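You operate a simulated robot arm through the tools that you are given. There is no shell and no other tool.

The job below is to be done with a simulated robot arm. You get a single attempt, and the scene is never put back.

Task
Start the loop and bring it to the flow on its card.
Fine: pink wheel to least and purple wheel open before switching the pump on; leave it running.
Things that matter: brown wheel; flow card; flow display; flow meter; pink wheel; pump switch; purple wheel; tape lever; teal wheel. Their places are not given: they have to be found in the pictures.

It is judged by the outcome, as a careful person would: the job done as asked, and still so three seconds after it is handed in. It fails if anything else is knocked over, pushed out of place, dropped, spilled or broken.

Robot
A 6-joint arm with a two-finger gripper, fixed in place. Base frame: the origin is at the foot of the arm, x ahead of it, y to its left, z up. Lengths are in mm, angles in degrees, forces in N, time in s.
It reaches about 718 mm from its shoulder. Its first joint turns from -69.0 to 172.0 degrees. Payload 3 kg.
The tool frame sits at the grasp point (the TCP): z along the fingers, y along the line on which they close. The tips reach 30 mm beyond it. Largest opening 96 mm; the body of the gripper starts 53 mm behind the TCP.
Orientation is told as [roll, pitch, yaw] about the base's x, y, z axes, in that order, counted from this pose: with the fingers straight down and closing along the base's y, the tool's x points along the base's -x, its y along +y and its z along -z.

Tools
- The arm moves only by the tool play_rows. Its argument "targets" is a list of rows, each an object (a shift or turn left out is 0, a gripper value left out holds the last) with "linear": the shift along the base's x, y, z in units of 250 mm (1.0 is 250 mm), a list of three; "rot": the turn, a rotation vector about the base's x, y, z in units of 90 degrees (1.0 is 90 degrees), a list of three. In form: [{"linear": [dx, dy, dz], "rot": [rx, ry, rz]}, ...]. A call has 1 to 20 rows; each row is the pose to reach, as a shift and turn from the pose commanded when the call began. "gripper" is the finger opening in mm, from 0 to 96, set as the call begins (left out, the last holds). A call with a number of a shift or a turn outside -1 to 1 is refused whole. A row lasts 0.2 s, in which the tool goes at most 50 mm and 8.6 degrees; a call with a longer step from one row to the next is refused whole, and so is a gripper value outside its range. A pose out of reach is approached as far as the arm can. The call stops where the force on the tool passes 50 N (or 10 N more than at its start, if that is more) or the arm is blocked; 0.2 s more then pass. The fingers move at their own pace (about 153 mm/s each) and stop on an object; they squeeze with about 40 N. The grip force told is the motor's: it shows also when the fingers shut on nothing. Time passes only in rows, and 0.2 s behind the last, so rows that repeat a pose let the fingers close. The reply holds the time, the measured pose of the TCP, the force on the tool along the base axes, the opening and the grip force, in the units named above and with some noise, with the torque about the TCP (base axes, N m) and any sound that the robot's microphone picked up, and new pictures: "views" is both (left out), scene, wrist or none.
- Cameras (640 x 400 px; columns grow to the right, rows downward): "scene" is fixed at [218.2, 646.9, 1630]; the picture's right is [-1.00, 0.04, 0.00], its down [0.01, 0.40, -0.91] and it looks along [-0.03, -0.91, -0.41] (base axes); focal length 349 px, centre (320, 200). "wrist" rides on the gripper at [73, 23, -83] in the tool frame; the picture's right is [-0.29, 0.96, 0.00], its down [-0.66, -0.20, -0.72] and it looks along [-0.69, -0.21, 0.69] (tool axes); focal length 247 px, centre (320, 200).
- slide_trunk(by): slides the trunk up (or, below 0, down) by that many mm; the arm rides with it, the base frame stays. It gives what a move gives, with no picture.
- pixel_to_xyz(camera, pixels): for up to 12 pixels [column, row] of the newest picture of that camera ("zoom" is the newest enlarged one), the place [x, y, z] in the base frame of the surface seen there, good to about 2 mm. It takes no simulated time.
- inspect(camera, box): a new picture of the part [left, top, right, bottom] of that camera's present view, enlarged. It takes no simulated time.
- sign_off(): hands the job in; it is judged then, once.

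Open the gripper and draw the arm clear of the work before you hand the job in, unless the task says otherwise.

The tools are called as name(argument=value, ...) on one line, values as JSON. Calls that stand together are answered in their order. play_rows: Moves the arm, as the interface text tells. Its arguments: {"type":"object","properties":{"targets":{"type":"array"},"gripper":{"type":"number"},"views":{"type":"string","enum":["both","scene","wrist","none"]}},"required":["targets"]} The other tools are called the same way: slide_trunk (by) slides the trunk up or down; pixel_to_xyz (camera, pixels) gives the place of the surface under pixels of a picture; inspect (camera, box) takes an enlarged picture of a part of a camera's view; sign_off () hands the job in.

At the start:

```text
time: 0.0
position: [218.1, -304.3, 1291.1]
ee_rot: [-0.1, -0.1, 0.0]
ft_force: [-0.5, 0.4, -0.1]
torque: [0.01, -0.01, 0.01]
finger_gap: 96.1
grip_force: 0.0
trunk travel left (down, up): [-835.0, 105.0]
```

scene: 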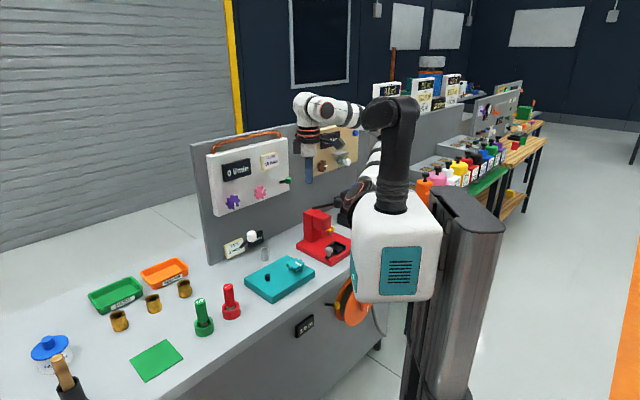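
wrist: 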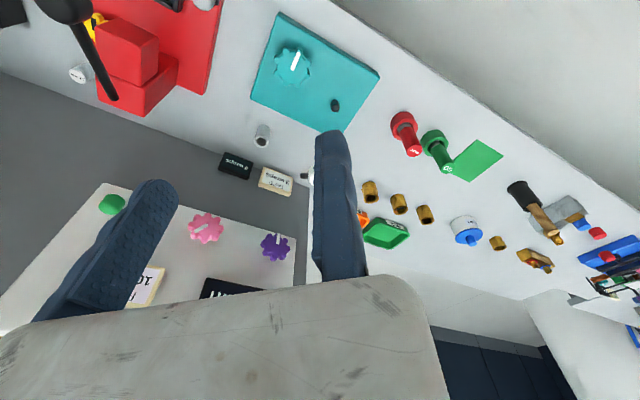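

The scene picture shows a white panel at about (250,170) with a display, a card, and pink and purple wheels, plus other items nearby. I'll enlarge the parts of interest first.

inspect(camera="scene", box=[190, 110, 310, 270])

inspect(camera="scene", box=[290, 100, 390, 180])

inspect(camera="wrist", box=[60, 140, 340, 320])

```text
2.50 times, centred on (250, 190) of scene
```

zoom: 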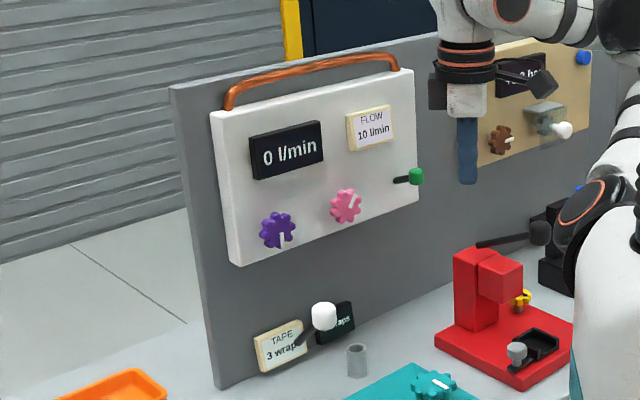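

```text
5.00 times, centred on (340, 140) of scene
```

zoom: 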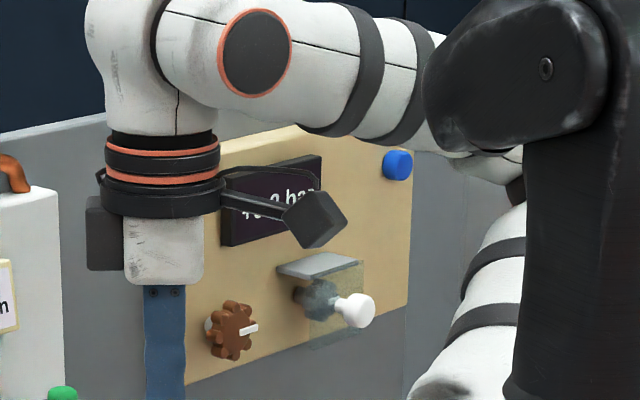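

```text
2.22 times, centred on (200, 230) of wrist
```

zoom: 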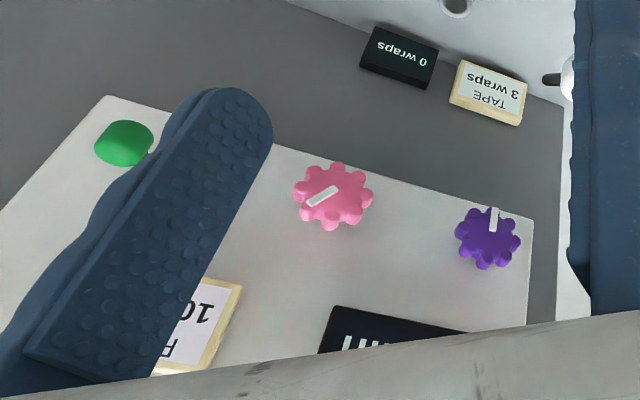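

The white panel holds the flow display (0 l/min), the card (10 l/min), purple and pink wheels and a green-tipped switch. I'll measure places on the panel in the scene picture.

pixel_to_xyz(camera="scene", pixels=[[233, 202], [260, 192], [288, 181], [236, 170], [269, 161], [215, 190], [240, 205], [275, 190], [245, 250], [252, 236], [208, 170], [285, 150]])

inspect(camera="scene", box=[220, 165, 300, 215])

inspect(camera="scene", box=[210, 140, 290, 190])

```text
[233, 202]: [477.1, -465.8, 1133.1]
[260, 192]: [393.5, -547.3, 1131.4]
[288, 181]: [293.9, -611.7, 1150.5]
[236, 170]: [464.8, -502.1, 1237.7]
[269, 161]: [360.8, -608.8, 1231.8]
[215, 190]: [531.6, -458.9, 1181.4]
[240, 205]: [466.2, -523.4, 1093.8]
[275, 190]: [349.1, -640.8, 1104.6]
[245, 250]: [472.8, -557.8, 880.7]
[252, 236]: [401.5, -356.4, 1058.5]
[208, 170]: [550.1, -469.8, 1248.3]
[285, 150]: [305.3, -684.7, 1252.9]
```

```text
8.00 times, centred on (260, 190) of scene
```

zoom: 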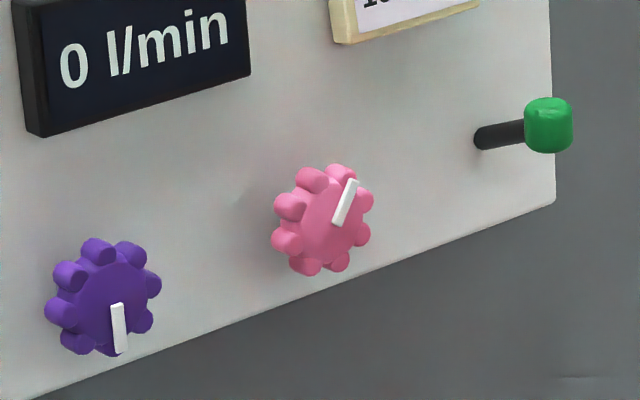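

```text
8.00 times, centred on (250, 165) of scene
```

zoom: 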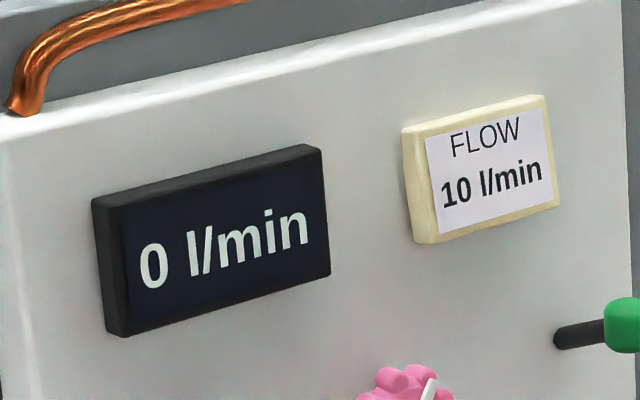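

The panel is a vertical plane x−y≈990 facing (−0.707, 0.707, 0). The pink wheel is at about (393,−547,1131), purple at (477,−466,1133) and the green switch tip at (294,−612,1150). I'll swing the tool to face the panel, about 200 mm out, for a close look.

play_rows(targets=[{"linear": [0.0266, -0.0263, -0.026], "rot": [-0.0279, -0.0674, -0.0279]}, {"linear": [0.0531, -0.0526, -0.052], "rot": [-0.0559, -0.1349, -0.0559]}, {"linear": [0.0797, -0.0789, -0.078], "rot": [-0.0838, -0.2023, -0.0838]}, {"linear": [0.1063, -0.1051, -0.104], "rot": [-0.1117, -0.2697, -0.1117]}, {"linear": [0.1329, -0.1314, -0.13], "rot": [-0.1396, -0.3371, -0.1396]}, {"linear": [0.1594, -0.1577, -0.156], "rot": [-0.1676, -0.4046, -0.1676]}, {"linear": [0.186, -0.184, -0.182], "rot": [-0.1955, -0.472, -0.1955]}, {"linear": [0.2126, -0.2103, -0.208], "rot": [-0.2234, -0.5394, -0.2234]}, {"linear": [0.2391, -0.2366, -0.234], "rot": [-0.2514, -0.6069, -0.2514]}, {"linear": [0.2657, -0.2629, -0.26], "rot": [-0.2793, -0.6743, -0.2793]}, {"linear": [0.2923, -0.2891, -0.286], "rot": [-0.3072, -0.7417, -0.3072]}, {"linear": [0.3189, -0.3154, -0.312], "rot": [-0.3351, -0.8091, -0.3351]}, {"linear": [0.3454, -0.3417, -0.338], "rot": [-0.3631, -0.8766, -0.3631]}, {"linear": [0.372, -0.368, -0.364], "rot": [-0.391, -0.944, -0.391]}, {"linear": [0.372, -0.368, -0.364], "rot": [-0.391, -0.944, -0.391]}], gripper=96)

```text
time: 3.2
position: [356.0, -361.9, 1183.2]
ee_rot: [105.9, -89.8, -151.1]
ft_force: [0.7, -1.4, -0.9]
torque: [-0.03, -0.04, 0.03]
finger_gap: 96.0
grip_force: 0.1
out of reach, approached as far as the arm can: row 1, 2, 3, 4, 5, 6, 7, 8, 9, 10, 11, 12, 13, 14, 15
trunk travel left (down, up): [-835.0, 105.0]
```

scene: 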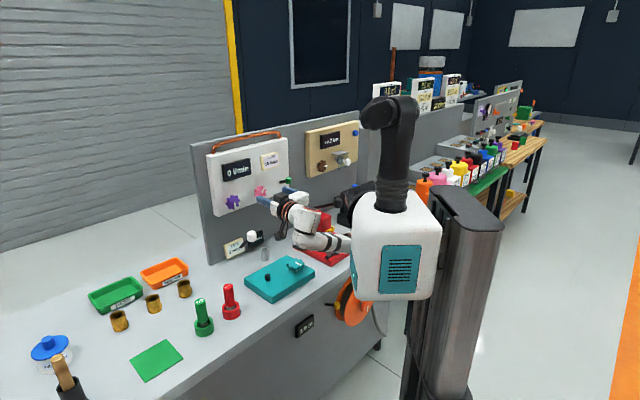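
wrist: 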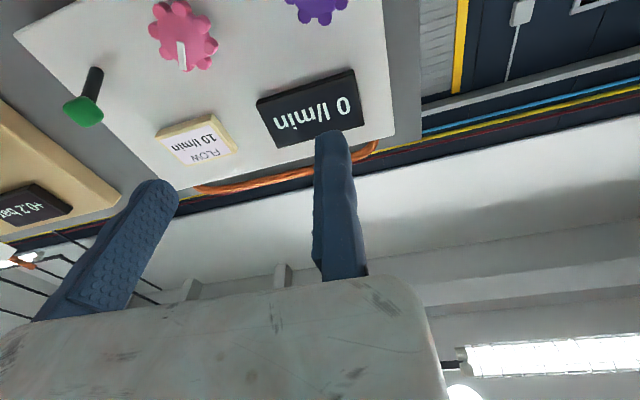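

The orientation was reached (pitch −90°, facing the panel), but the position stopped about 45–60 mm short of the command because of reach. I'll measure the arm's own links in the scene picture to understand its limits.

pixel_to_xyz(camera="scene", pixels=[[393, 105], [393, 190], [362, 205], [340, 243], [305, 238], [318, 220], [295, 205], [280, 203], [400, 215], [400, 270], [352, 195], [460, 230]])

inspect(camera="scene", box=[240, 90, 440, 280])

inspect(camera="wrist", box=[0, 0, 440, 200])

```text
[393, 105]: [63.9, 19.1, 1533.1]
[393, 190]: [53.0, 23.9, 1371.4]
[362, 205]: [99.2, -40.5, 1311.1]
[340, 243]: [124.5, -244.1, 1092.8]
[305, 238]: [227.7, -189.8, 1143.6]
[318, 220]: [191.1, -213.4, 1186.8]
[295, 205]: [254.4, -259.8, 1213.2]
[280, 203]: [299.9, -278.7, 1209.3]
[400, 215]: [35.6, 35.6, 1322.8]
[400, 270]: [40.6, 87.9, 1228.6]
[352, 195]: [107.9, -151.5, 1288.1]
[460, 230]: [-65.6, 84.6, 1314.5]
```

```text
2.11 times, centred on (340, 185) of scene
```

zoom: 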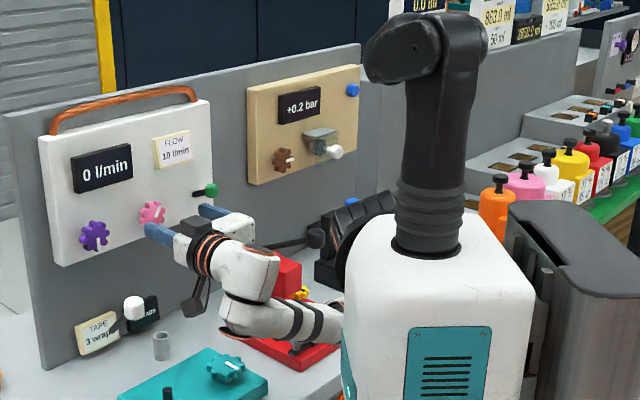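

```text
1.45 times, centred on (220, 100) of wrist
```

zoom: 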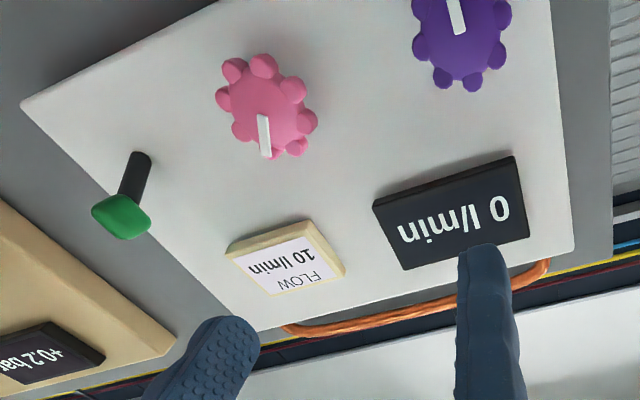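

The robot is a torso with a right arm whose shoulder is near (108,−150,1290). I'll send a zero-shift move to see whether the commanded pose has been clipped to the reached one.

play_rows(targets=[{"linear": [0, 0, 0]}, {"linear": [0, 0, 0]}], views="none")

```text
time: 3.8
position: [357.8, -358.0, 1184.1]
ee_rot: [173.0, -89.9, 141.7]
ft_force: [0.1, -0.1, -0.1]
torque: [0.01, 0.01, 0.02]
finger_gap: 96.1
grip_force: 0.0
trunk travel left (down, up): [-835.0, 105.0]
```

The commanded pose is clipped to what was reached: TCP (358,−358,1184), about 194 mm from the panel and level with purple. I'll test reach by moving in front of the pink wheel with the tips still clear of it (TCP about 100 mm from the panel).

play_rows(targets=[{"linear": [-0.008, -0.114, -0.042]}, {"linear": [-0.016, -0.229, -0.085]}, {"linear": [-0.024, -0.343, -0.127]}, {"linear": [-0.032, -0.457, -0.17]}, {"linear": [-0.04, -0.57, -0.212]}, {"linear": [-0.04, -0.57, -0.212]}])

```text
time: 5.2
position: [388.8, -411.5, 1113.7]
ee_rot: [86.9, -89.9, -131.9]
ft_force: [0.2, -0.4, 0.4]
torque: [0.0, -0.01, 0.05]
finger_gap: 96.0
grip_force: 0.0
out of reach, approached as far as the arm can: row 1, 2, 3, 4, 5, 6
trunk travel left (down, up): [-835.0, 105.0]
```

scene: 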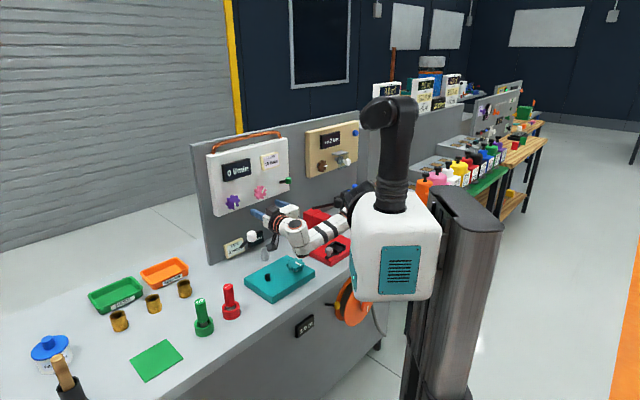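
wrist: 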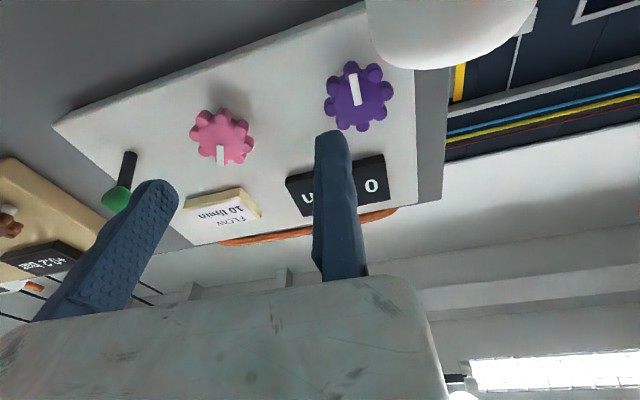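

The arm again stopped at TCP (389,−411,1114), and the white tape-lever knob shows close to the camera at wrist pixel (450,20). I'll look at the arm closely before moving further.

inspect(camera="scene", box=[230, 170, 390, 270])

pixel_to_xyz(camera="scene", pixels=[[252, 236], [240, 247], [295, 235], [320, 237], [345, 222], [280, 215], [355, 200], [345, 195], [291, 182], [285, 182]])

```text
4.00 times, centred on (310, 220) of scene
```

zoom: 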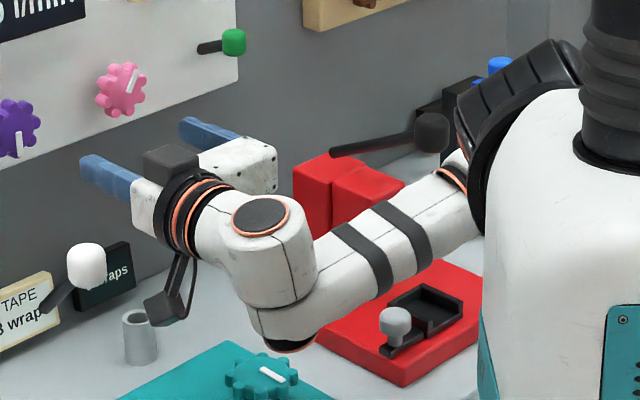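

```text
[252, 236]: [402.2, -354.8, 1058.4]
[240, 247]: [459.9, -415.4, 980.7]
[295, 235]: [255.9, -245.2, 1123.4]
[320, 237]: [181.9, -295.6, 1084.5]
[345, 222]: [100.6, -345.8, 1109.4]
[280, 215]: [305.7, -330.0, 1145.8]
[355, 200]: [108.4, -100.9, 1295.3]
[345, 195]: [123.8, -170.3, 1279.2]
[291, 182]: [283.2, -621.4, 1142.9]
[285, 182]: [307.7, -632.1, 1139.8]
```

The tape-lever knob at (402,−355,1058) is near the gripper's camera, so I'll back straight off the panel by 80 mm and up 40 mm. That also shows which directions are free.

play_rows(targets=[{"linear": [-0.04, 0.04, 0.03]}, {"linear": [-0.09, 0.09, 0.06]}, {"linear": [-0.15, 0.15, 0.1]}, {"linear": [-0.22, 0.22, 0.16]}, {"linear": [-0.22, 0.22, 0.16]}])

```text
time: 6.4
position: [334.8, -352.8, 1153.9]
ee_rot: [176.2, -89.9, 138.8]
ft_force: [0.1, 0.3, -0.6]
torque: [0.04, 0.0, -0.02]
finger_gap: 95.9
grip_force: 0.0
out of reach, approached as far as the arm can: row 2, 3
trunk travel left (down, up): [-835.0, 105.0]
```

scene: 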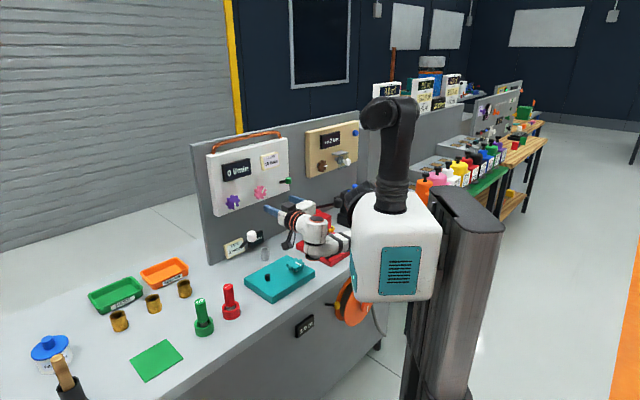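
wrist: 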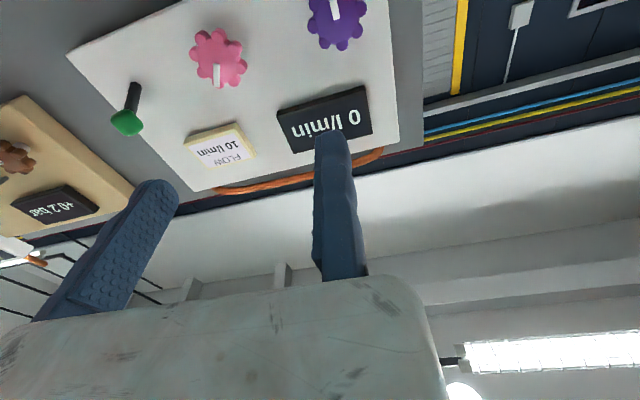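

Backing off worked: TCP is (335,−353,1154), about 214 mm out. I suspect the last wrist joint is near a stop with the camera below, so I'll roll the tool −90° about its own axis here (camera to the right side) and see if that frees the reach.

play_rows(targets=[{"rot": [-0.0643, 0.0643, 0]}, {"rot": [-0.1286, 0.1286, 0]}, {"rot": [-0.1928, 0.1928, 0]}, {"rot": [-0.2571, 0.2571, 0]}, {"rot": [-0.3214, 0.3214, 0]}, {"rot": [-0.3857, 0.3857, 0]}, {"rot": [-0.45, 0.45, 0]}, {"rot": [-0.5143, 0.5143, 0]}, {"rot": [-0.5785, 0.5785, 0]}, {"rot": [-0.6428, 0.6428, 0]}, {"rot": [-0.7071, 0.7071, 0]}, {"rot": [-0.7071, 0.7071, 0]}])

```text
time: 9.0
position: [335.0, -352.8, 1154.6]
ee_rot: [-90.0, 0.1, 45.0]
ft_force: [-0.2, 0.3, -1.3]
torque: [-0.03, 0.03, 0.0]
finger_gap: 96.0
grip_force: 0.1
out of reach, approached as far as the arm can: row 2, 3, 4, 5, 6, 7, 8, 9, 10, 11, 12
trunk travel left (down, up): [-835.0, 105.0]
```

scene: 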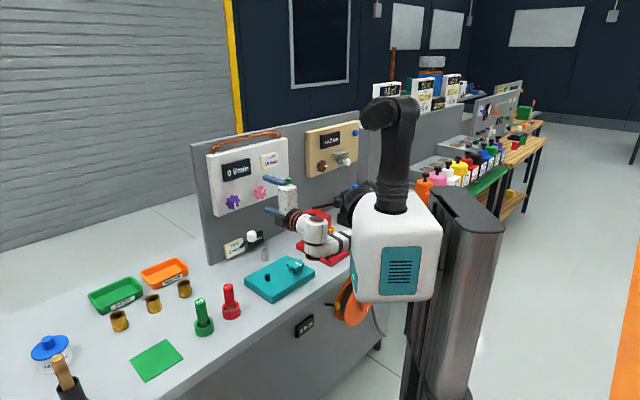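
wrist: 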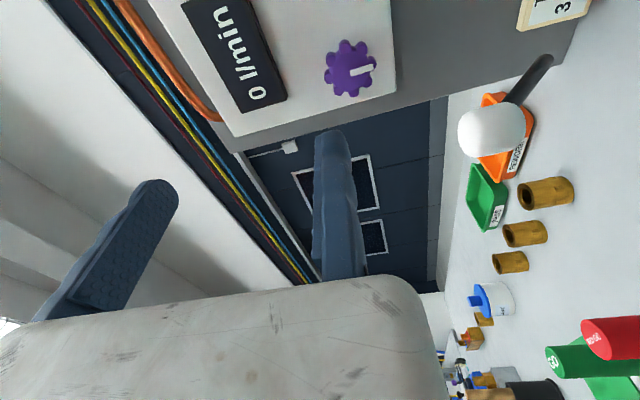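

The roll succeeded exactly: camera is now to the right and the fingers close vertically. I'll retry moving right to stand in front of the pink wheel at about 110 mm from the panel.

play_rows(targets=[{"linear": [0.005, -0.113, -0.003]}, {"linear": [0.01, -0.226, -0.006]}, {"linear": [0.014, -0.338, -0.01]}, {"linear": [0.019, -0.451, -0.013]}, {"linear": [0.024, -0.564, -0.016]}, {"linear": [0.024, -0.564, -0.016]}])

```text
time: 10.4
position: [369.5, -377.5, 1144.9]
ee_rot: [-90.1, 0.0, 45.1]
ft_force: [0.3, -0.4, 0.6]
torque: [0.0, 0.03, 0.02]
finger_gap: 96.1
grip_force: 0.2
out of reach, approached as far as the arm can: row 1, 2, 3, 4, 5, 6
trunk travel left (down, up): [-835.0, 105.0]
```

scene: 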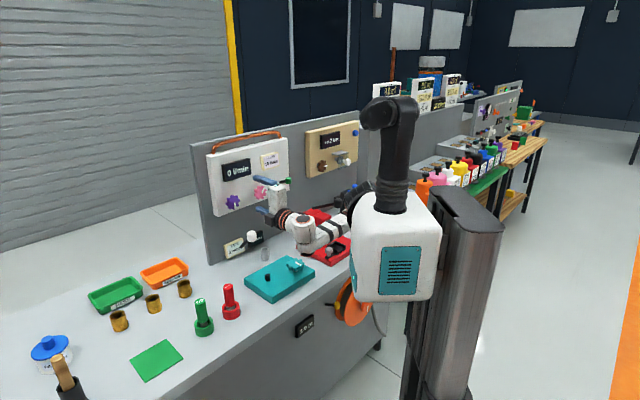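
wrist: 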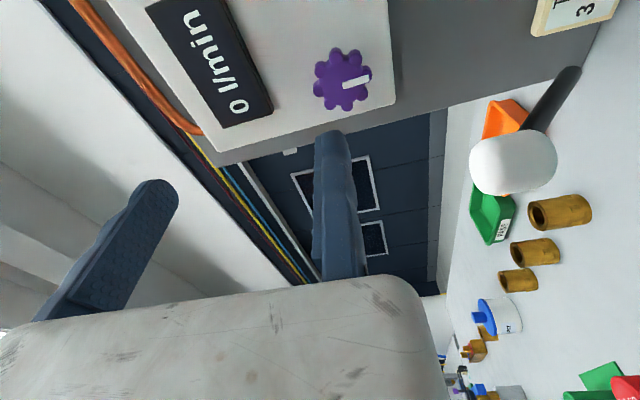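

The arm still cannot go right. The wrist sits well below the shoulder (z≈1290), which looks like a shoulder joint limit, so lowering the trunk should help. First I'll raise the tool about 190 mm at this heading so that nothing is hit when the trunk goes down.

play_rows(targets=[{"linear": [-0.015, 0.01, 0.125]}, {"linear": [-0.03, 0.02, 0.25]}, {"linear": [-0.05, 0.03, 0.375]}, {"linear": [-0.07, 0.045, 0.5]}, {"linear": [-0.085, 0.055, 0.625]}, {"linear": [-0.1, 0.06, 0.75]}, {"linear": [-0.1, 0.06, 0.75]}])

```text
time: 12.0
position: [361.9, -356.8, 1344.7]
ee_rot: [-89.9, 0.0, 45.0]
ft_force: [-0.5, -0.7, 0.5]
torque: [-0.02, 0.0, 0.03]
finger_gap: 96.0
grip_force: 0.0
out of reach, approached as far as the arm can: row 1, 2, 3, 4, 5, 6, 7
trunk travel left (down, up): [-835.0, 105.0]
```

scene: 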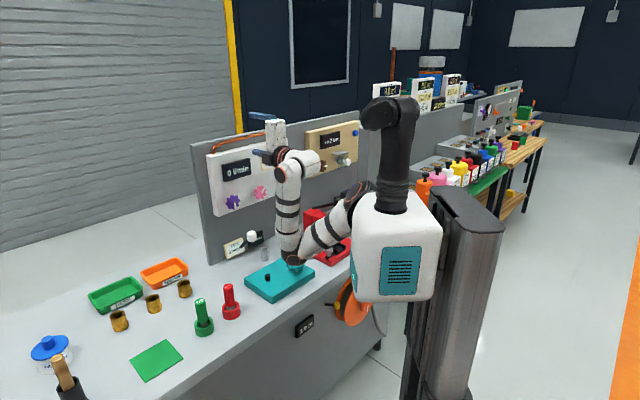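
wrist: 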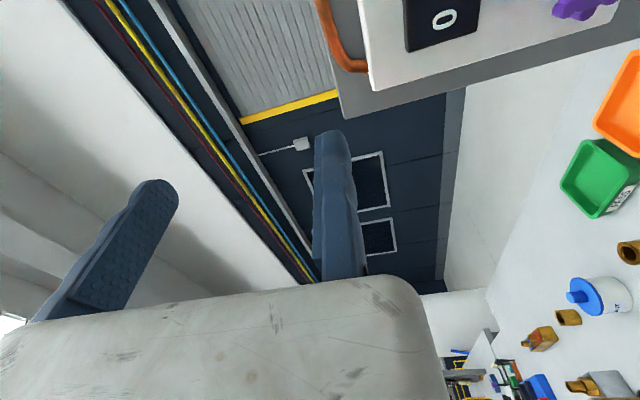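

The arm is now elbow-down, with the elbow hanging near pixel (295,260) over the teal base. I'll measure the elbow and links to check clearance before doing anything with the trunk.

inspect(camera="scene", box=[240, 100, 400, 300])

pixel_to_xyz(camera="scene", pixels=[[294, 260], [290, 240], [288, 205], [291, 170], [312, 160], [325, 235], [345, 215], [357, 195], [270, 158], [265, 285], [293, 268], [295, 150]])

```text
2.00 times, centred on (320, 200) of scene
```

zoom: 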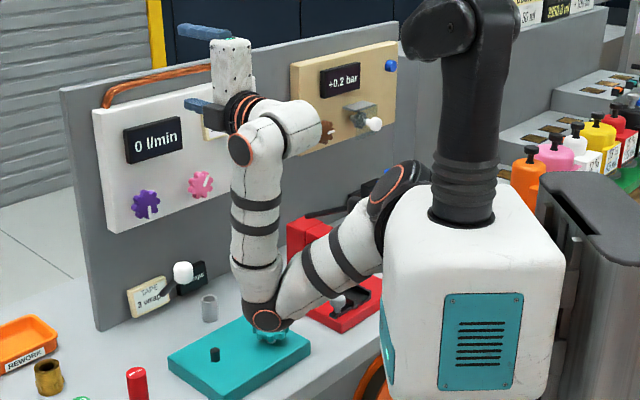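

```text
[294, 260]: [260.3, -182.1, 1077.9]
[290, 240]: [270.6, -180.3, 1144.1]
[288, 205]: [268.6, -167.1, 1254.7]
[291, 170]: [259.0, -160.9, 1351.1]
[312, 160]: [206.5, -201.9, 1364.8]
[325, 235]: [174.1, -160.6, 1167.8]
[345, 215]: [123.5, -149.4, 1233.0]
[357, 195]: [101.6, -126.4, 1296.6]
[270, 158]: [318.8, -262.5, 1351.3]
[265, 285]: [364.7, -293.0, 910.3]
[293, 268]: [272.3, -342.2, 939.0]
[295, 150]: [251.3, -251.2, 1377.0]
```

Now I can see the geometry: shoulder near (100,−150,1297), elbow down at (260,−200,1075), and the wrist almost in line with the shoulder axis, which is an awkward fold. I'll return to the starting tool-down pose to try to recover the elbow-up posture before choosing a trunk height.

play_rows(targets=[{"linear": [-0.0411, 0.0151, 0.01], "rot": [0.0674, 0.0279, -0.0279]}, {"linear": [-0.0823, 0.0303, 0.02], "rot": [0.1348, 0.0558, -0.0558]}, {"linear": [-0.1234, 0.0454, 0.03], "rot": [0.2022, 0.0837, -0.0837]}, {"linear": [-0.1646, 0.0606, 0.03], "rot": [0.2696, 0.1117, -0.1117]}, {"linear": [-0.2057, 0.0757, 0.03], "rot": [0.337, 0.1396, -0.1396]}, {"linear": [-0.2469, 0.0909, 0.03], "rot": [0.4044, 0.1675, -0.1675]}, {"linear": [-0.288, 0.106, 0.03], "rot": [0.4718, 0.1954, -0.1954]}, {"linear": [-0.3291, 0.1211, 0.02], "rot": [0.5392, 0.2233, -0.2233]}, {"linear": [-0.3703, 0.1363, 0.01], "rot": [0.6066, 0.2512, -0.2512]}, {"linear": [-0.4114, 0.1514, 0.0], "rot": [0.674, 0.2791, -0.2791]}, {"linear": [-0.4526, 0.1666, -0.02], "rot": [0.7414, 0.3071, -0.3071]}, {"linear": [-0.4937, 0.1817, -0.03], "rot": [0.8088, 0.335, -0.335]}, {"linear": [-0.5349, 0.1969, -0.05], "rot": [0.8762, 0.3629, -0.3629]}, {"linear": [-0.576, 0.212, -0.06], "rot": [0.9436, 0.3908, -0.3908]}, {"linear": [-0.576, 0.212, -0.06], "rot": [0.9436, 0.3908, -0.3908]}])

```text
time: 14.7
position: [94.3, -222.2, 1294.0]
ee_rot: [-33.4, -2.9, 3.5]
ft_force: [7.0, -38.2, 31.7]
torque: [0.46, -0.34, -0.43]
finger_gap: 96.1
grip_force: 0.0
out of reach, approached as far as the arm can: row 3, 4, 5, 6, 7, 8, 9, 10, 11, 12, 13
trunk travel left (down, up): [-835.0, 105.0]
stopped in row 13: the force on the tool passed its limit at 126 N (the readings are from after the stop); the commanded pose is now the measured one
```

scene: 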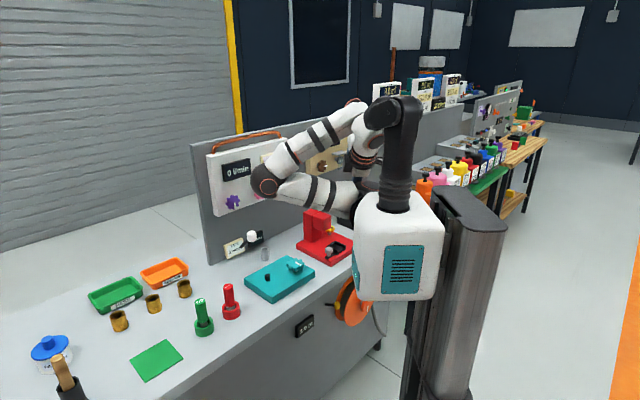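
wrist: 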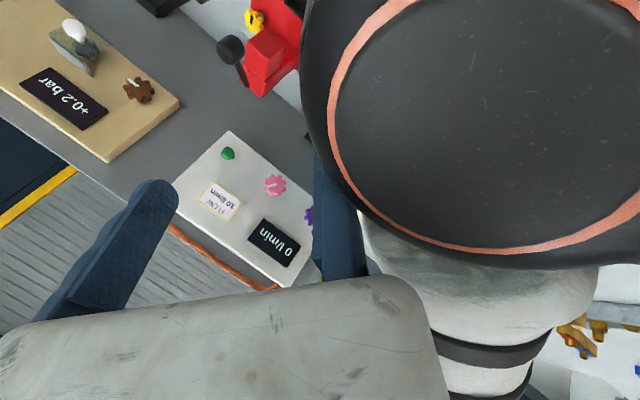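

The gripper touched the robot's own shoulder (wrist picture, black cap at (480,120)) and the move stopped, with the commanded pose reset to the measured one. The reaction force points to −y/+z, so I'll back off up and away from the shoulder, then forward.

play_rows(targets=[{"linear": [0.02, -0.06, 0.08]}, {"linear": [0.05, -0.12, 0.18]}, {"linear": [0.1, -0.18, 0.3]}, {"linear": [0.16, -0.24, 0.4]}, {"linear": [0.22, -0.28, 0.45]}, {"linear": [0.22, -0.28, 0.45]}])

```text
time: 15.6
position: [81.2, -252.2, 1346.9]
ee_rot: [-42.9, -3.5, 8.4]
ft_force: [0.2, 0.3, 0.1]
torque: [0.01, -0.01, -0.01]
finger_gap: 95.9
grip_force: 0.0
out of reach, approached as far as the arm can: row 1, 2, 3, 4
trunk travel left (down, up): [-835.0, 105.0]
stopped in row 4: the arm was blocked; the commanded pose is now the measured one
```

scene: 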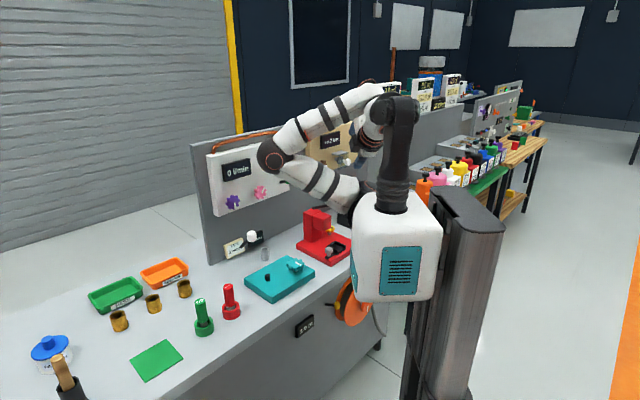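
wrist: 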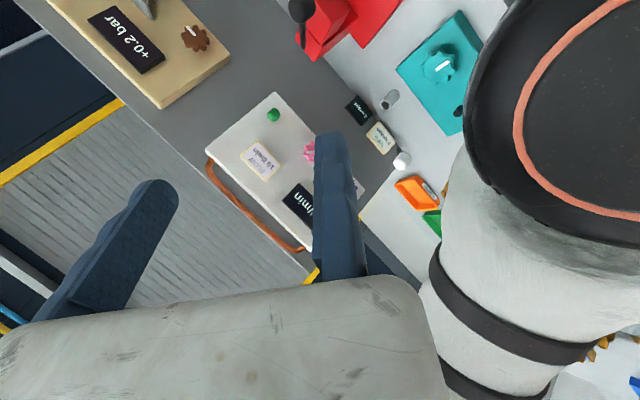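

The arm is free of contact forces again (0.3 N) but was blocked, probably by the wrist meeting the robot's head near pixel (385,95). I'll measure the present elbow, forearm and wrist positions before choosing the way out.

inspect(camera="scene", box=[240, 70, 440, 220])

pixel_to_xyz(camera="scene", pixels=[[270, 153], [296, 133], [340, 105], [370, 92], [383, 92], [372, 125], [368, 145], [310, 175], [340, 190], [400, 100], [390, 130], [355, 205]])

```text
2.67 times, centred on (340, 145) of scene
```

zoom: 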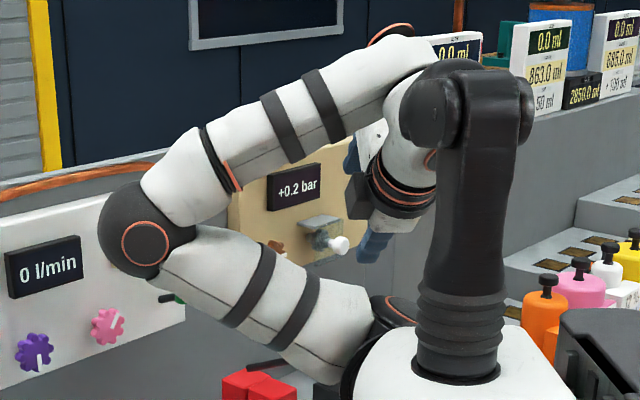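

```text
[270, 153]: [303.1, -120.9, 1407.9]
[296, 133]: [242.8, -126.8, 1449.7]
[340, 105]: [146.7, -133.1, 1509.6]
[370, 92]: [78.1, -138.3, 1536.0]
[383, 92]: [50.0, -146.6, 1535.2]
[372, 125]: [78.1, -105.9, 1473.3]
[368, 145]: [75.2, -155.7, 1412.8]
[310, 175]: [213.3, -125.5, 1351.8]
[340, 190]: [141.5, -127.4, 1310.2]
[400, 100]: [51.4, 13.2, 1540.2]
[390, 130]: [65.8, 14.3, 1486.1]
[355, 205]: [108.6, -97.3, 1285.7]
```

The links are now clear: upper arm and forearm lie in a vertical plane at y≈−160 with the elbow forward at (303,−160,1408) and the wrist back near the head. I'll measure the shoulder housing and torso edge to work out the first joint's axis.

inspect(camera="scene", box=[325, 165, 405, 245])

pixel_to_xyz(camera="scene", pixels=[[366, 186], [363, 183], [371, 190], [360, 195], [354, 200], [350, 207], [348, 215], [346, 212], [356, 210], [365, 205], [375, 200], [352, 230]])

```text
5.00 times, centred on (365, 205) of scene
```

zoom: 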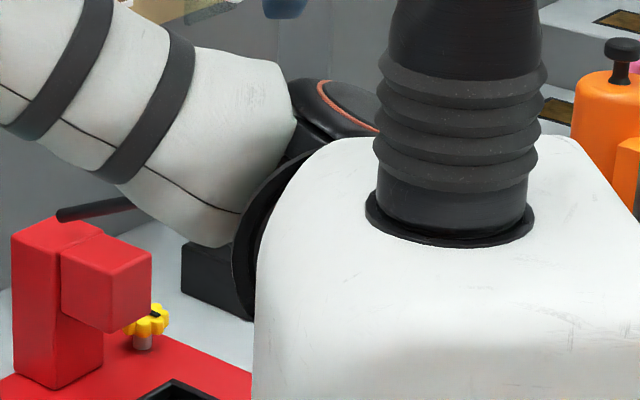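

```text
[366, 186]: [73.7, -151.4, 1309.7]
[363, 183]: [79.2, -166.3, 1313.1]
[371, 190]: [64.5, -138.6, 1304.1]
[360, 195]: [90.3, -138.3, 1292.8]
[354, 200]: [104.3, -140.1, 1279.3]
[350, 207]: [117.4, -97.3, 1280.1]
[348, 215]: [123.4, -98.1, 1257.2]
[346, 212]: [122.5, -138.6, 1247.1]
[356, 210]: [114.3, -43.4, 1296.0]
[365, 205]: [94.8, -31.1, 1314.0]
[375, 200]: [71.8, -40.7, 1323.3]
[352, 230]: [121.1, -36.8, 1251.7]
```

The measurements fit an arm whose shoulder axis is lateral, so sideways reach to the right needs a bigger vertical offset between shoulder and wrist. That means the trunk should be raised (shoulder at about 1390) to work at z≈1131, so I'll slide it up by its remaining 105 mm first.

slide_trunk(by=105)

```text
time: 17.0
position: [81.4, -253.5, 1453.5]
ee_rot: [-43.2, -3.8, 8.7]
ft_force: [0.0, -0.3, 0.1]
torque: [0.01, 0.02, -0.01]
finger_gap: 96.1
grip_force: 0.1
trunk travel left (down, up): [-940.0, 0.0]
```

The trunk is now fully up and forces are zero. I'll swing the tool around its wrist to face the panel (camera to the right), keeping the wrist almost still and easing it away from the head.

play_rows(targets=[{"linear": [0.086, -0.044, 0.058], "rot": [-0.0614, -0.0257, 0.0459]}, {"linear": [0.17, -0.079, 0.124], "rot": [-0.1228, -0.0513, 0.0918]}, {"linear": [0.251, -0.106, 0.197], "rot": [-0.1842, -0.077, 0.1377]}, {"linear": [0.326, -0.124, 0.274], "rot": [-0.2456, -0.1027, 0.1837]}, {"linear": [0.395, -0.133, 0.357], "rot": [-0.307, -0.1283, 0.2296]}, {"linear": [0.459, -0.134, 0.444], "rot": [-0.3684, -0.154, 0.2755]}, {"linear": [0.516, -0.126, 0.532], "rot": [-0.4298, -0.1796, 0.3214]}, {"linear": [0.565, -0.11, 0.622], "rot": [-0.4912, -0.2053, 0.3673]}, {"linear": [0.565, -0.11, 0.622], "rot": [-0.4912, -0.2053, 0.3673]}])

```text
time: 19.0
position: [221.3, -276.8, 1609.5]
ee_rot: [-89.4, 0.1, 44.9]
ft_force: [0.5, -0.1, -0.4]
torque: [-0.03, -0.01, -0.04]
finger_gap: 95.8
grip_force: 0.0
out of reach, approached as far as the arm can: row 1, 2, 3, 4
trunk travel left (down, up): [-940.0, 0.0]
```

scene: 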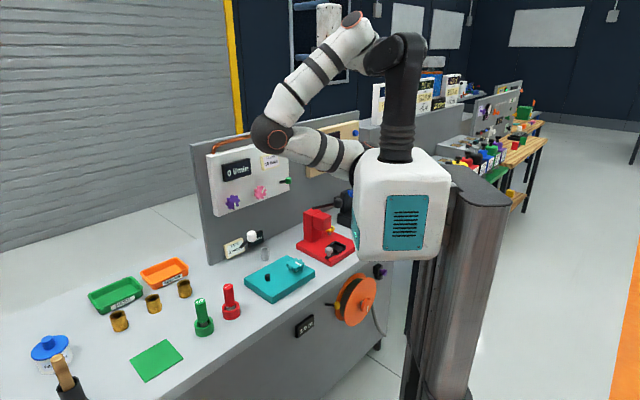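
wrist: 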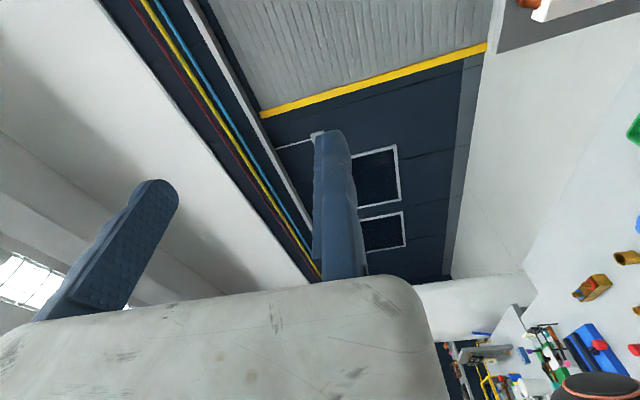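

The tool now faces the panel direction exactly (−90, 0, 45) with the elbow forward and the wrist high. I'll bring the wrist forward and then down in front of the shoulder, staying about 150 mm from the panel.

play_rows(targets=[{"linear": [0.128, -0.027, -0.056]}, {"linear": [0.256, -0.054, -0.112]}, {"linear": [0.384, -0.082, -0.168]}, {"linear": [0.512, -0.109, -0.224]}, {"linear": [0.64, -0.136, -0.28]}, {"linear": [0.688, -0.152, -0.408]}, {"linear": [0.736, -0.168, -0.536]}, {"linear": [0.784, -0.184, -0.664]}, {"linear": [0.832, -0.2, -0.792]}, {"linear": [0.88, -0.216, -0.92]}, {"linear": [0.88, -0.216, -0.92]}])

```text
time: 21.4
position: [443.1, -329.9, 1378.6]
ee_rot: [-89.3, 0.2, 44.7]
ft_force: [-0.8, 1.0, -0.1]
torque: [0.02, 0.0, 0.0]
finger_gap: 96.2
grip_force: 0.0
trunk travel left (down, up): [-940.0, 0.0]
```

scene: 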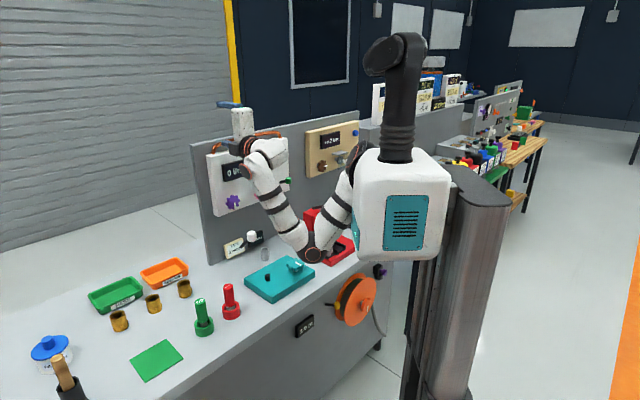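
wrist: 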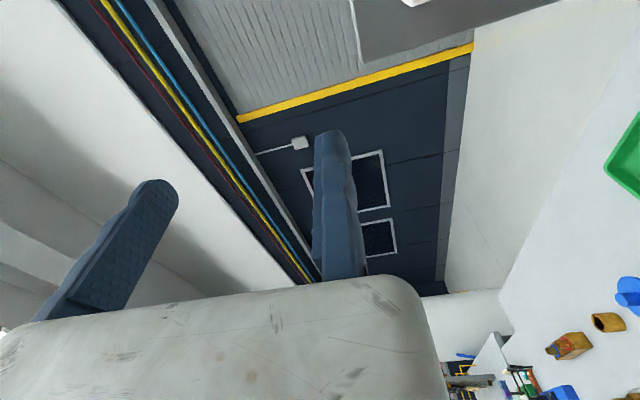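

No reach warnings this time, so the arm model holds. I'll continue down and then right, to stand about 130 mm in front of the pink wheel.

play_rows(targets=[{"linear": [-0.012, -0.041, -0.149]}, {"linear": [-0.024, -0.082, -0.298]}, {"linear": [-0.036, -0.123, -0.447]}, {"linear": [-0.048, -0.164, -0.596]}, {"linear": [-0.149, -0.263, -0.666]}, {"linear": [-0.25, -0.362, -0.736]}, {"linear": [-0.351, -0.461, -0.806]}, {"linear": [-0.452, -0.56, -0.876]}, {"linear": [-0.452, -0.56, -0.876]}])

```text
time: 23.4
position: [345.1, -443.2, 1143.4]
ee_rot: [-89.2, 0.0, 44.7]
ft_force: [0.2, 0.0, -0.2]
torque: [0.01, 0.01, 0.0]
finger_gap: 96.1
grip_force: 0.0
out of reach, approached as far as the arm can: row 7, 8, 9
trunk travel left (down, up): [-940.0, 0.0]
```

scene: 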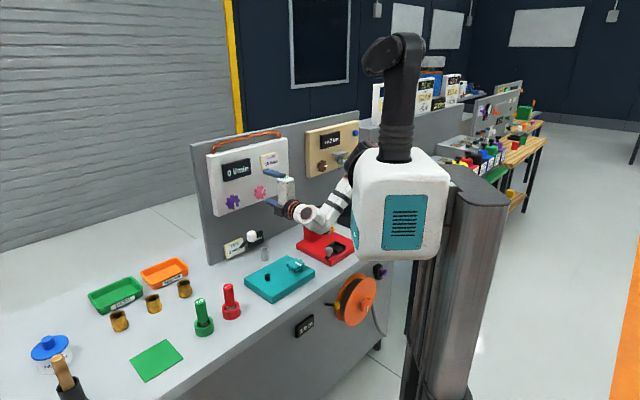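
wrist: 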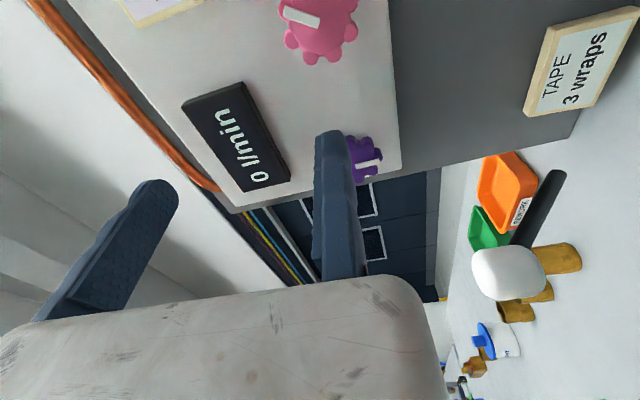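

I'm at TCP (345,−443,1143), about 142 mm from the panel, and wrist pixels (320,25) and (365,160) show the pink and purple wheels with their white pointers. I'll take close-ups for any marks around the wheels and of the switch.

inspect(camera="wrist", box=[240, 0, 440, 200])

inspect(camera="scene", box=[215, 170, 305, 226])

pixel_to_xyz(camera="scene", pixels=[[233, 201], [235, 205], [260, 191], [263, 189], [290, 181], [283, 182], [281, 183], [302, 212], [280, 210], [340, 170], [250, 236], [230, 196]])

```text
2.00 times, centred on (340, 100) of wrist
```

zoom: 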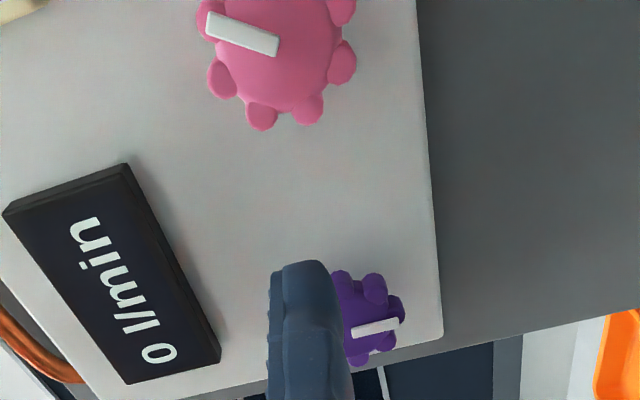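

```text
7.11 times, centred on (260, 198) of scene
```

zoom: 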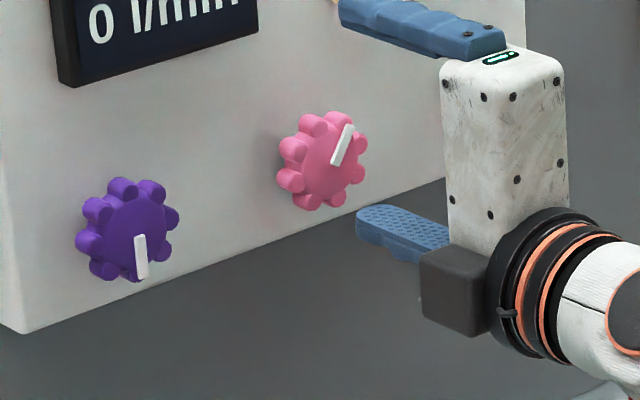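

```text
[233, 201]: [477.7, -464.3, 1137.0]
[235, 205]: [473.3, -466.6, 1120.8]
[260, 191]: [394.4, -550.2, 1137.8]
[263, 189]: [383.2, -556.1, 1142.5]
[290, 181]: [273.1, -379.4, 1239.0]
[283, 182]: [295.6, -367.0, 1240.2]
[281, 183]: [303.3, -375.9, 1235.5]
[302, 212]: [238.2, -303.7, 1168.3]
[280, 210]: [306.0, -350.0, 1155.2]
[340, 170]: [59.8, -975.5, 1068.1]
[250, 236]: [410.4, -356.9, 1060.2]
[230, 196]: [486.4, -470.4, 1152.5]
```

There are no scale marks round the wheels, only pointers: purple points straight down, pink about 25° right of up. Before approaching purple I'll check how high the tape-lever knob stands, since the wrist will pass over it.

inspect(camera="scene", box=[220, 215, 290, 265])

pixel_to_xyz(camera="scene", pixels=[[252, 231], [252, 233], [252, 240], [247, 236], [257, 236], [241, 244], [238, 248]])

```text
8.00 times, centred on (255, 240) of scene
```

zoom: 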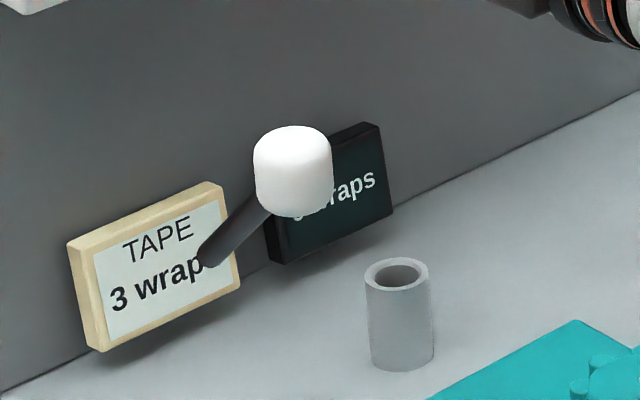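

```text
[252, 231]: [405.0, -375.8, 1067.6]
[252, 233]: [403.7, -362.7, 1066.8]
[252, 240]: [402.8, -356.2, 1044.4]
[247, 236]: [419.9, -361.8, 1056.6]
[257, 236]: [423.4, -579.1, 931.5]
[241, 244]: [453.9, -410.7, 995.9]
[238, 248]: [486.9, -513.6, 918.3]
```

The knob top is at z≈1068, so with the camera to the right (or up) the gripper passes 8–14 mm above it; I will keep the camera out of the lower side near purple. Next I move to a pre-grasp 100 mm in front of the purple wheel at (430,−419,1131).

play_rows(targets=[{"linear": [0.085, 0.025, -0.012]}, {"linear": [0.17, 0.049, -0.025]}, {"linear": [0.255, 0.074, -0.037]}, {"linear": [0.34, 0.098, -0.05]}, {"linear": [0.34, 0.098, -0.05]}], gripper=90)

```text
time: 24.6
position: [429.0, -417.7, 1131.6]
ee_rot: [-89.4, 0.1, 44.8]
ft_force: [0.5, -0.4, 0.4]
torque: [-0.02, 0.02, 0.01]
finger_gap: 90.0
grip_force: 0.2
trunk travel left (down, up): [-940.0, 0.0]
```

scene: 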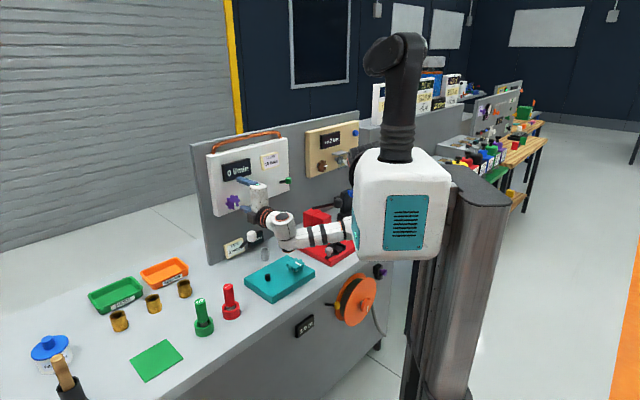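
wrist: 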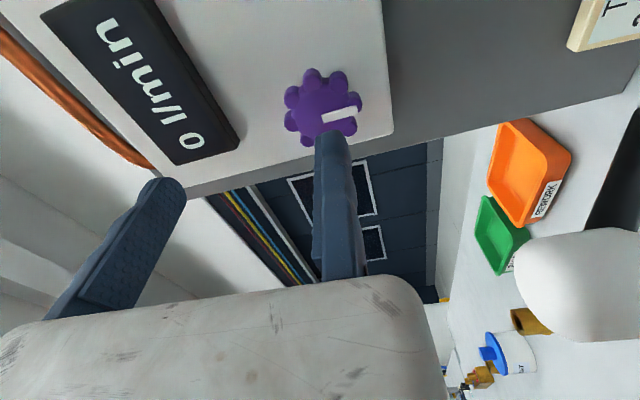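

The purple wheel sits at wrist pixel (322,108) with its pointer towards the lower panel edge. I'll measure its centre, rim and lobes accurately from this close view.

pixel_to_xyz(camera="wrist", pixels=[[322, 108], [340, 115], [355, 111], [290, 97], [310, 75], [338, 80], [357, 92], [292, 122], [308, 138], [350, 128], [280, 60], [380, 90]])

inspect(camera="wrist", box=[260, 50, 400, 150])

```text
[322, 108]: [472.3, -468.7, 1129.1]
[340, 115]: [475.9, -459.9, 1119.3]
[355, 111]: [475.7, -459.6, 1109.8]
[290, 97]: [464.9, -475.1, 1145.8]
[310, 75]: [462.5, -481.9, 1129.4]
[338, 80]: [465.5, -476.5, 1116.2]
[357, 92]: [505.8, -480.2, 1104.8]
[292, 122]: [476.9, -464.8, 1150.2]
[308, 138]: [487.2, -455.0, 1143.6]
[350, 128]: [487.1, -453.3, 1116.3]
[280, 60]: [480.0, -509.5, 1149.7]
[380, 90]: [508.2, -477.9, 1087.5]
```

```text
4.00 times, centred on (330, 100) of wrist
```

zoom: 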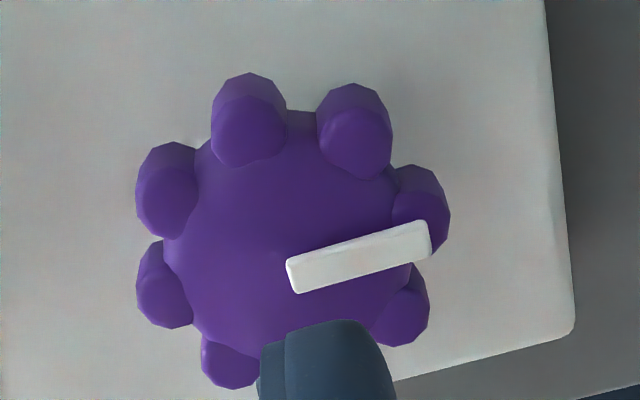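

The purple wheel's centre works out to u≈8 along the panel, z≈1130.5, radius ~25 mm, with lobes at 0/45/90° and so on. I'll roll −22.5° so each pad spans two lobes, then advance to TCP about 44 mm from the panel with the fingers open.

play_rows(targets=[{"linear": [0, 0, -0.001], "rot": [-0.059, 0.059, 0]}, {"linear": [0, 0, -0.002], "rot": [-0.118, 0.118, 0]}, {"linear": [0, 0, -0.0044], "rot": [-0.1768, 0.1768, 0]}, {"linear": [0.054, -0.054, -0.0044], "rot": [-0.1768, 0.1768, 0]}, {"linear": [0.108, -0.108, -0.0044], "rot": [-0.1768, 0.1768, 0]}, {"linear": [0.162, -0.162, -0.0044], "rot": [-0.1768, 0.1768, 0]}, {"linear": [0.162, -0.162, -0.0044], "rot": [-0.1768, 0.1768, 0]}])

```text
time: 26.0
position: [450.3, -443.5, 1132.6]
ee_rot: [-89.4, 22.6, 44.8]
ft_force: [-26.0, 29.5, 2.1]
torque: [0.06, 0.16, 0.38]
finger_gap: 89.8
grip_force: 0.0
trunk travel left (down, up): [-940.0, 0.0]
stopped in row 6: the force on the tool passed its limit at 67 N (the readings are from after the stop); the commanded pose is now the measured one
```

scene: 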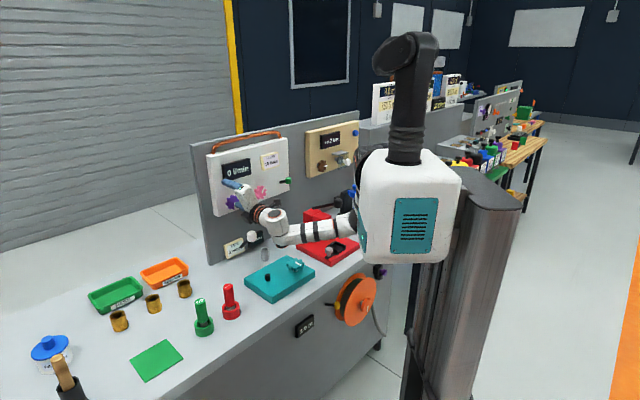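
wrist: 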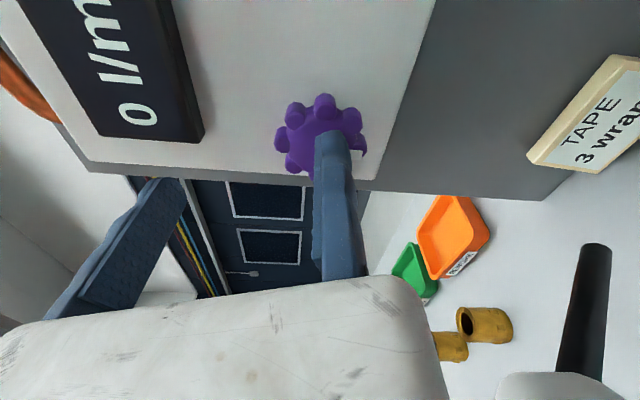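

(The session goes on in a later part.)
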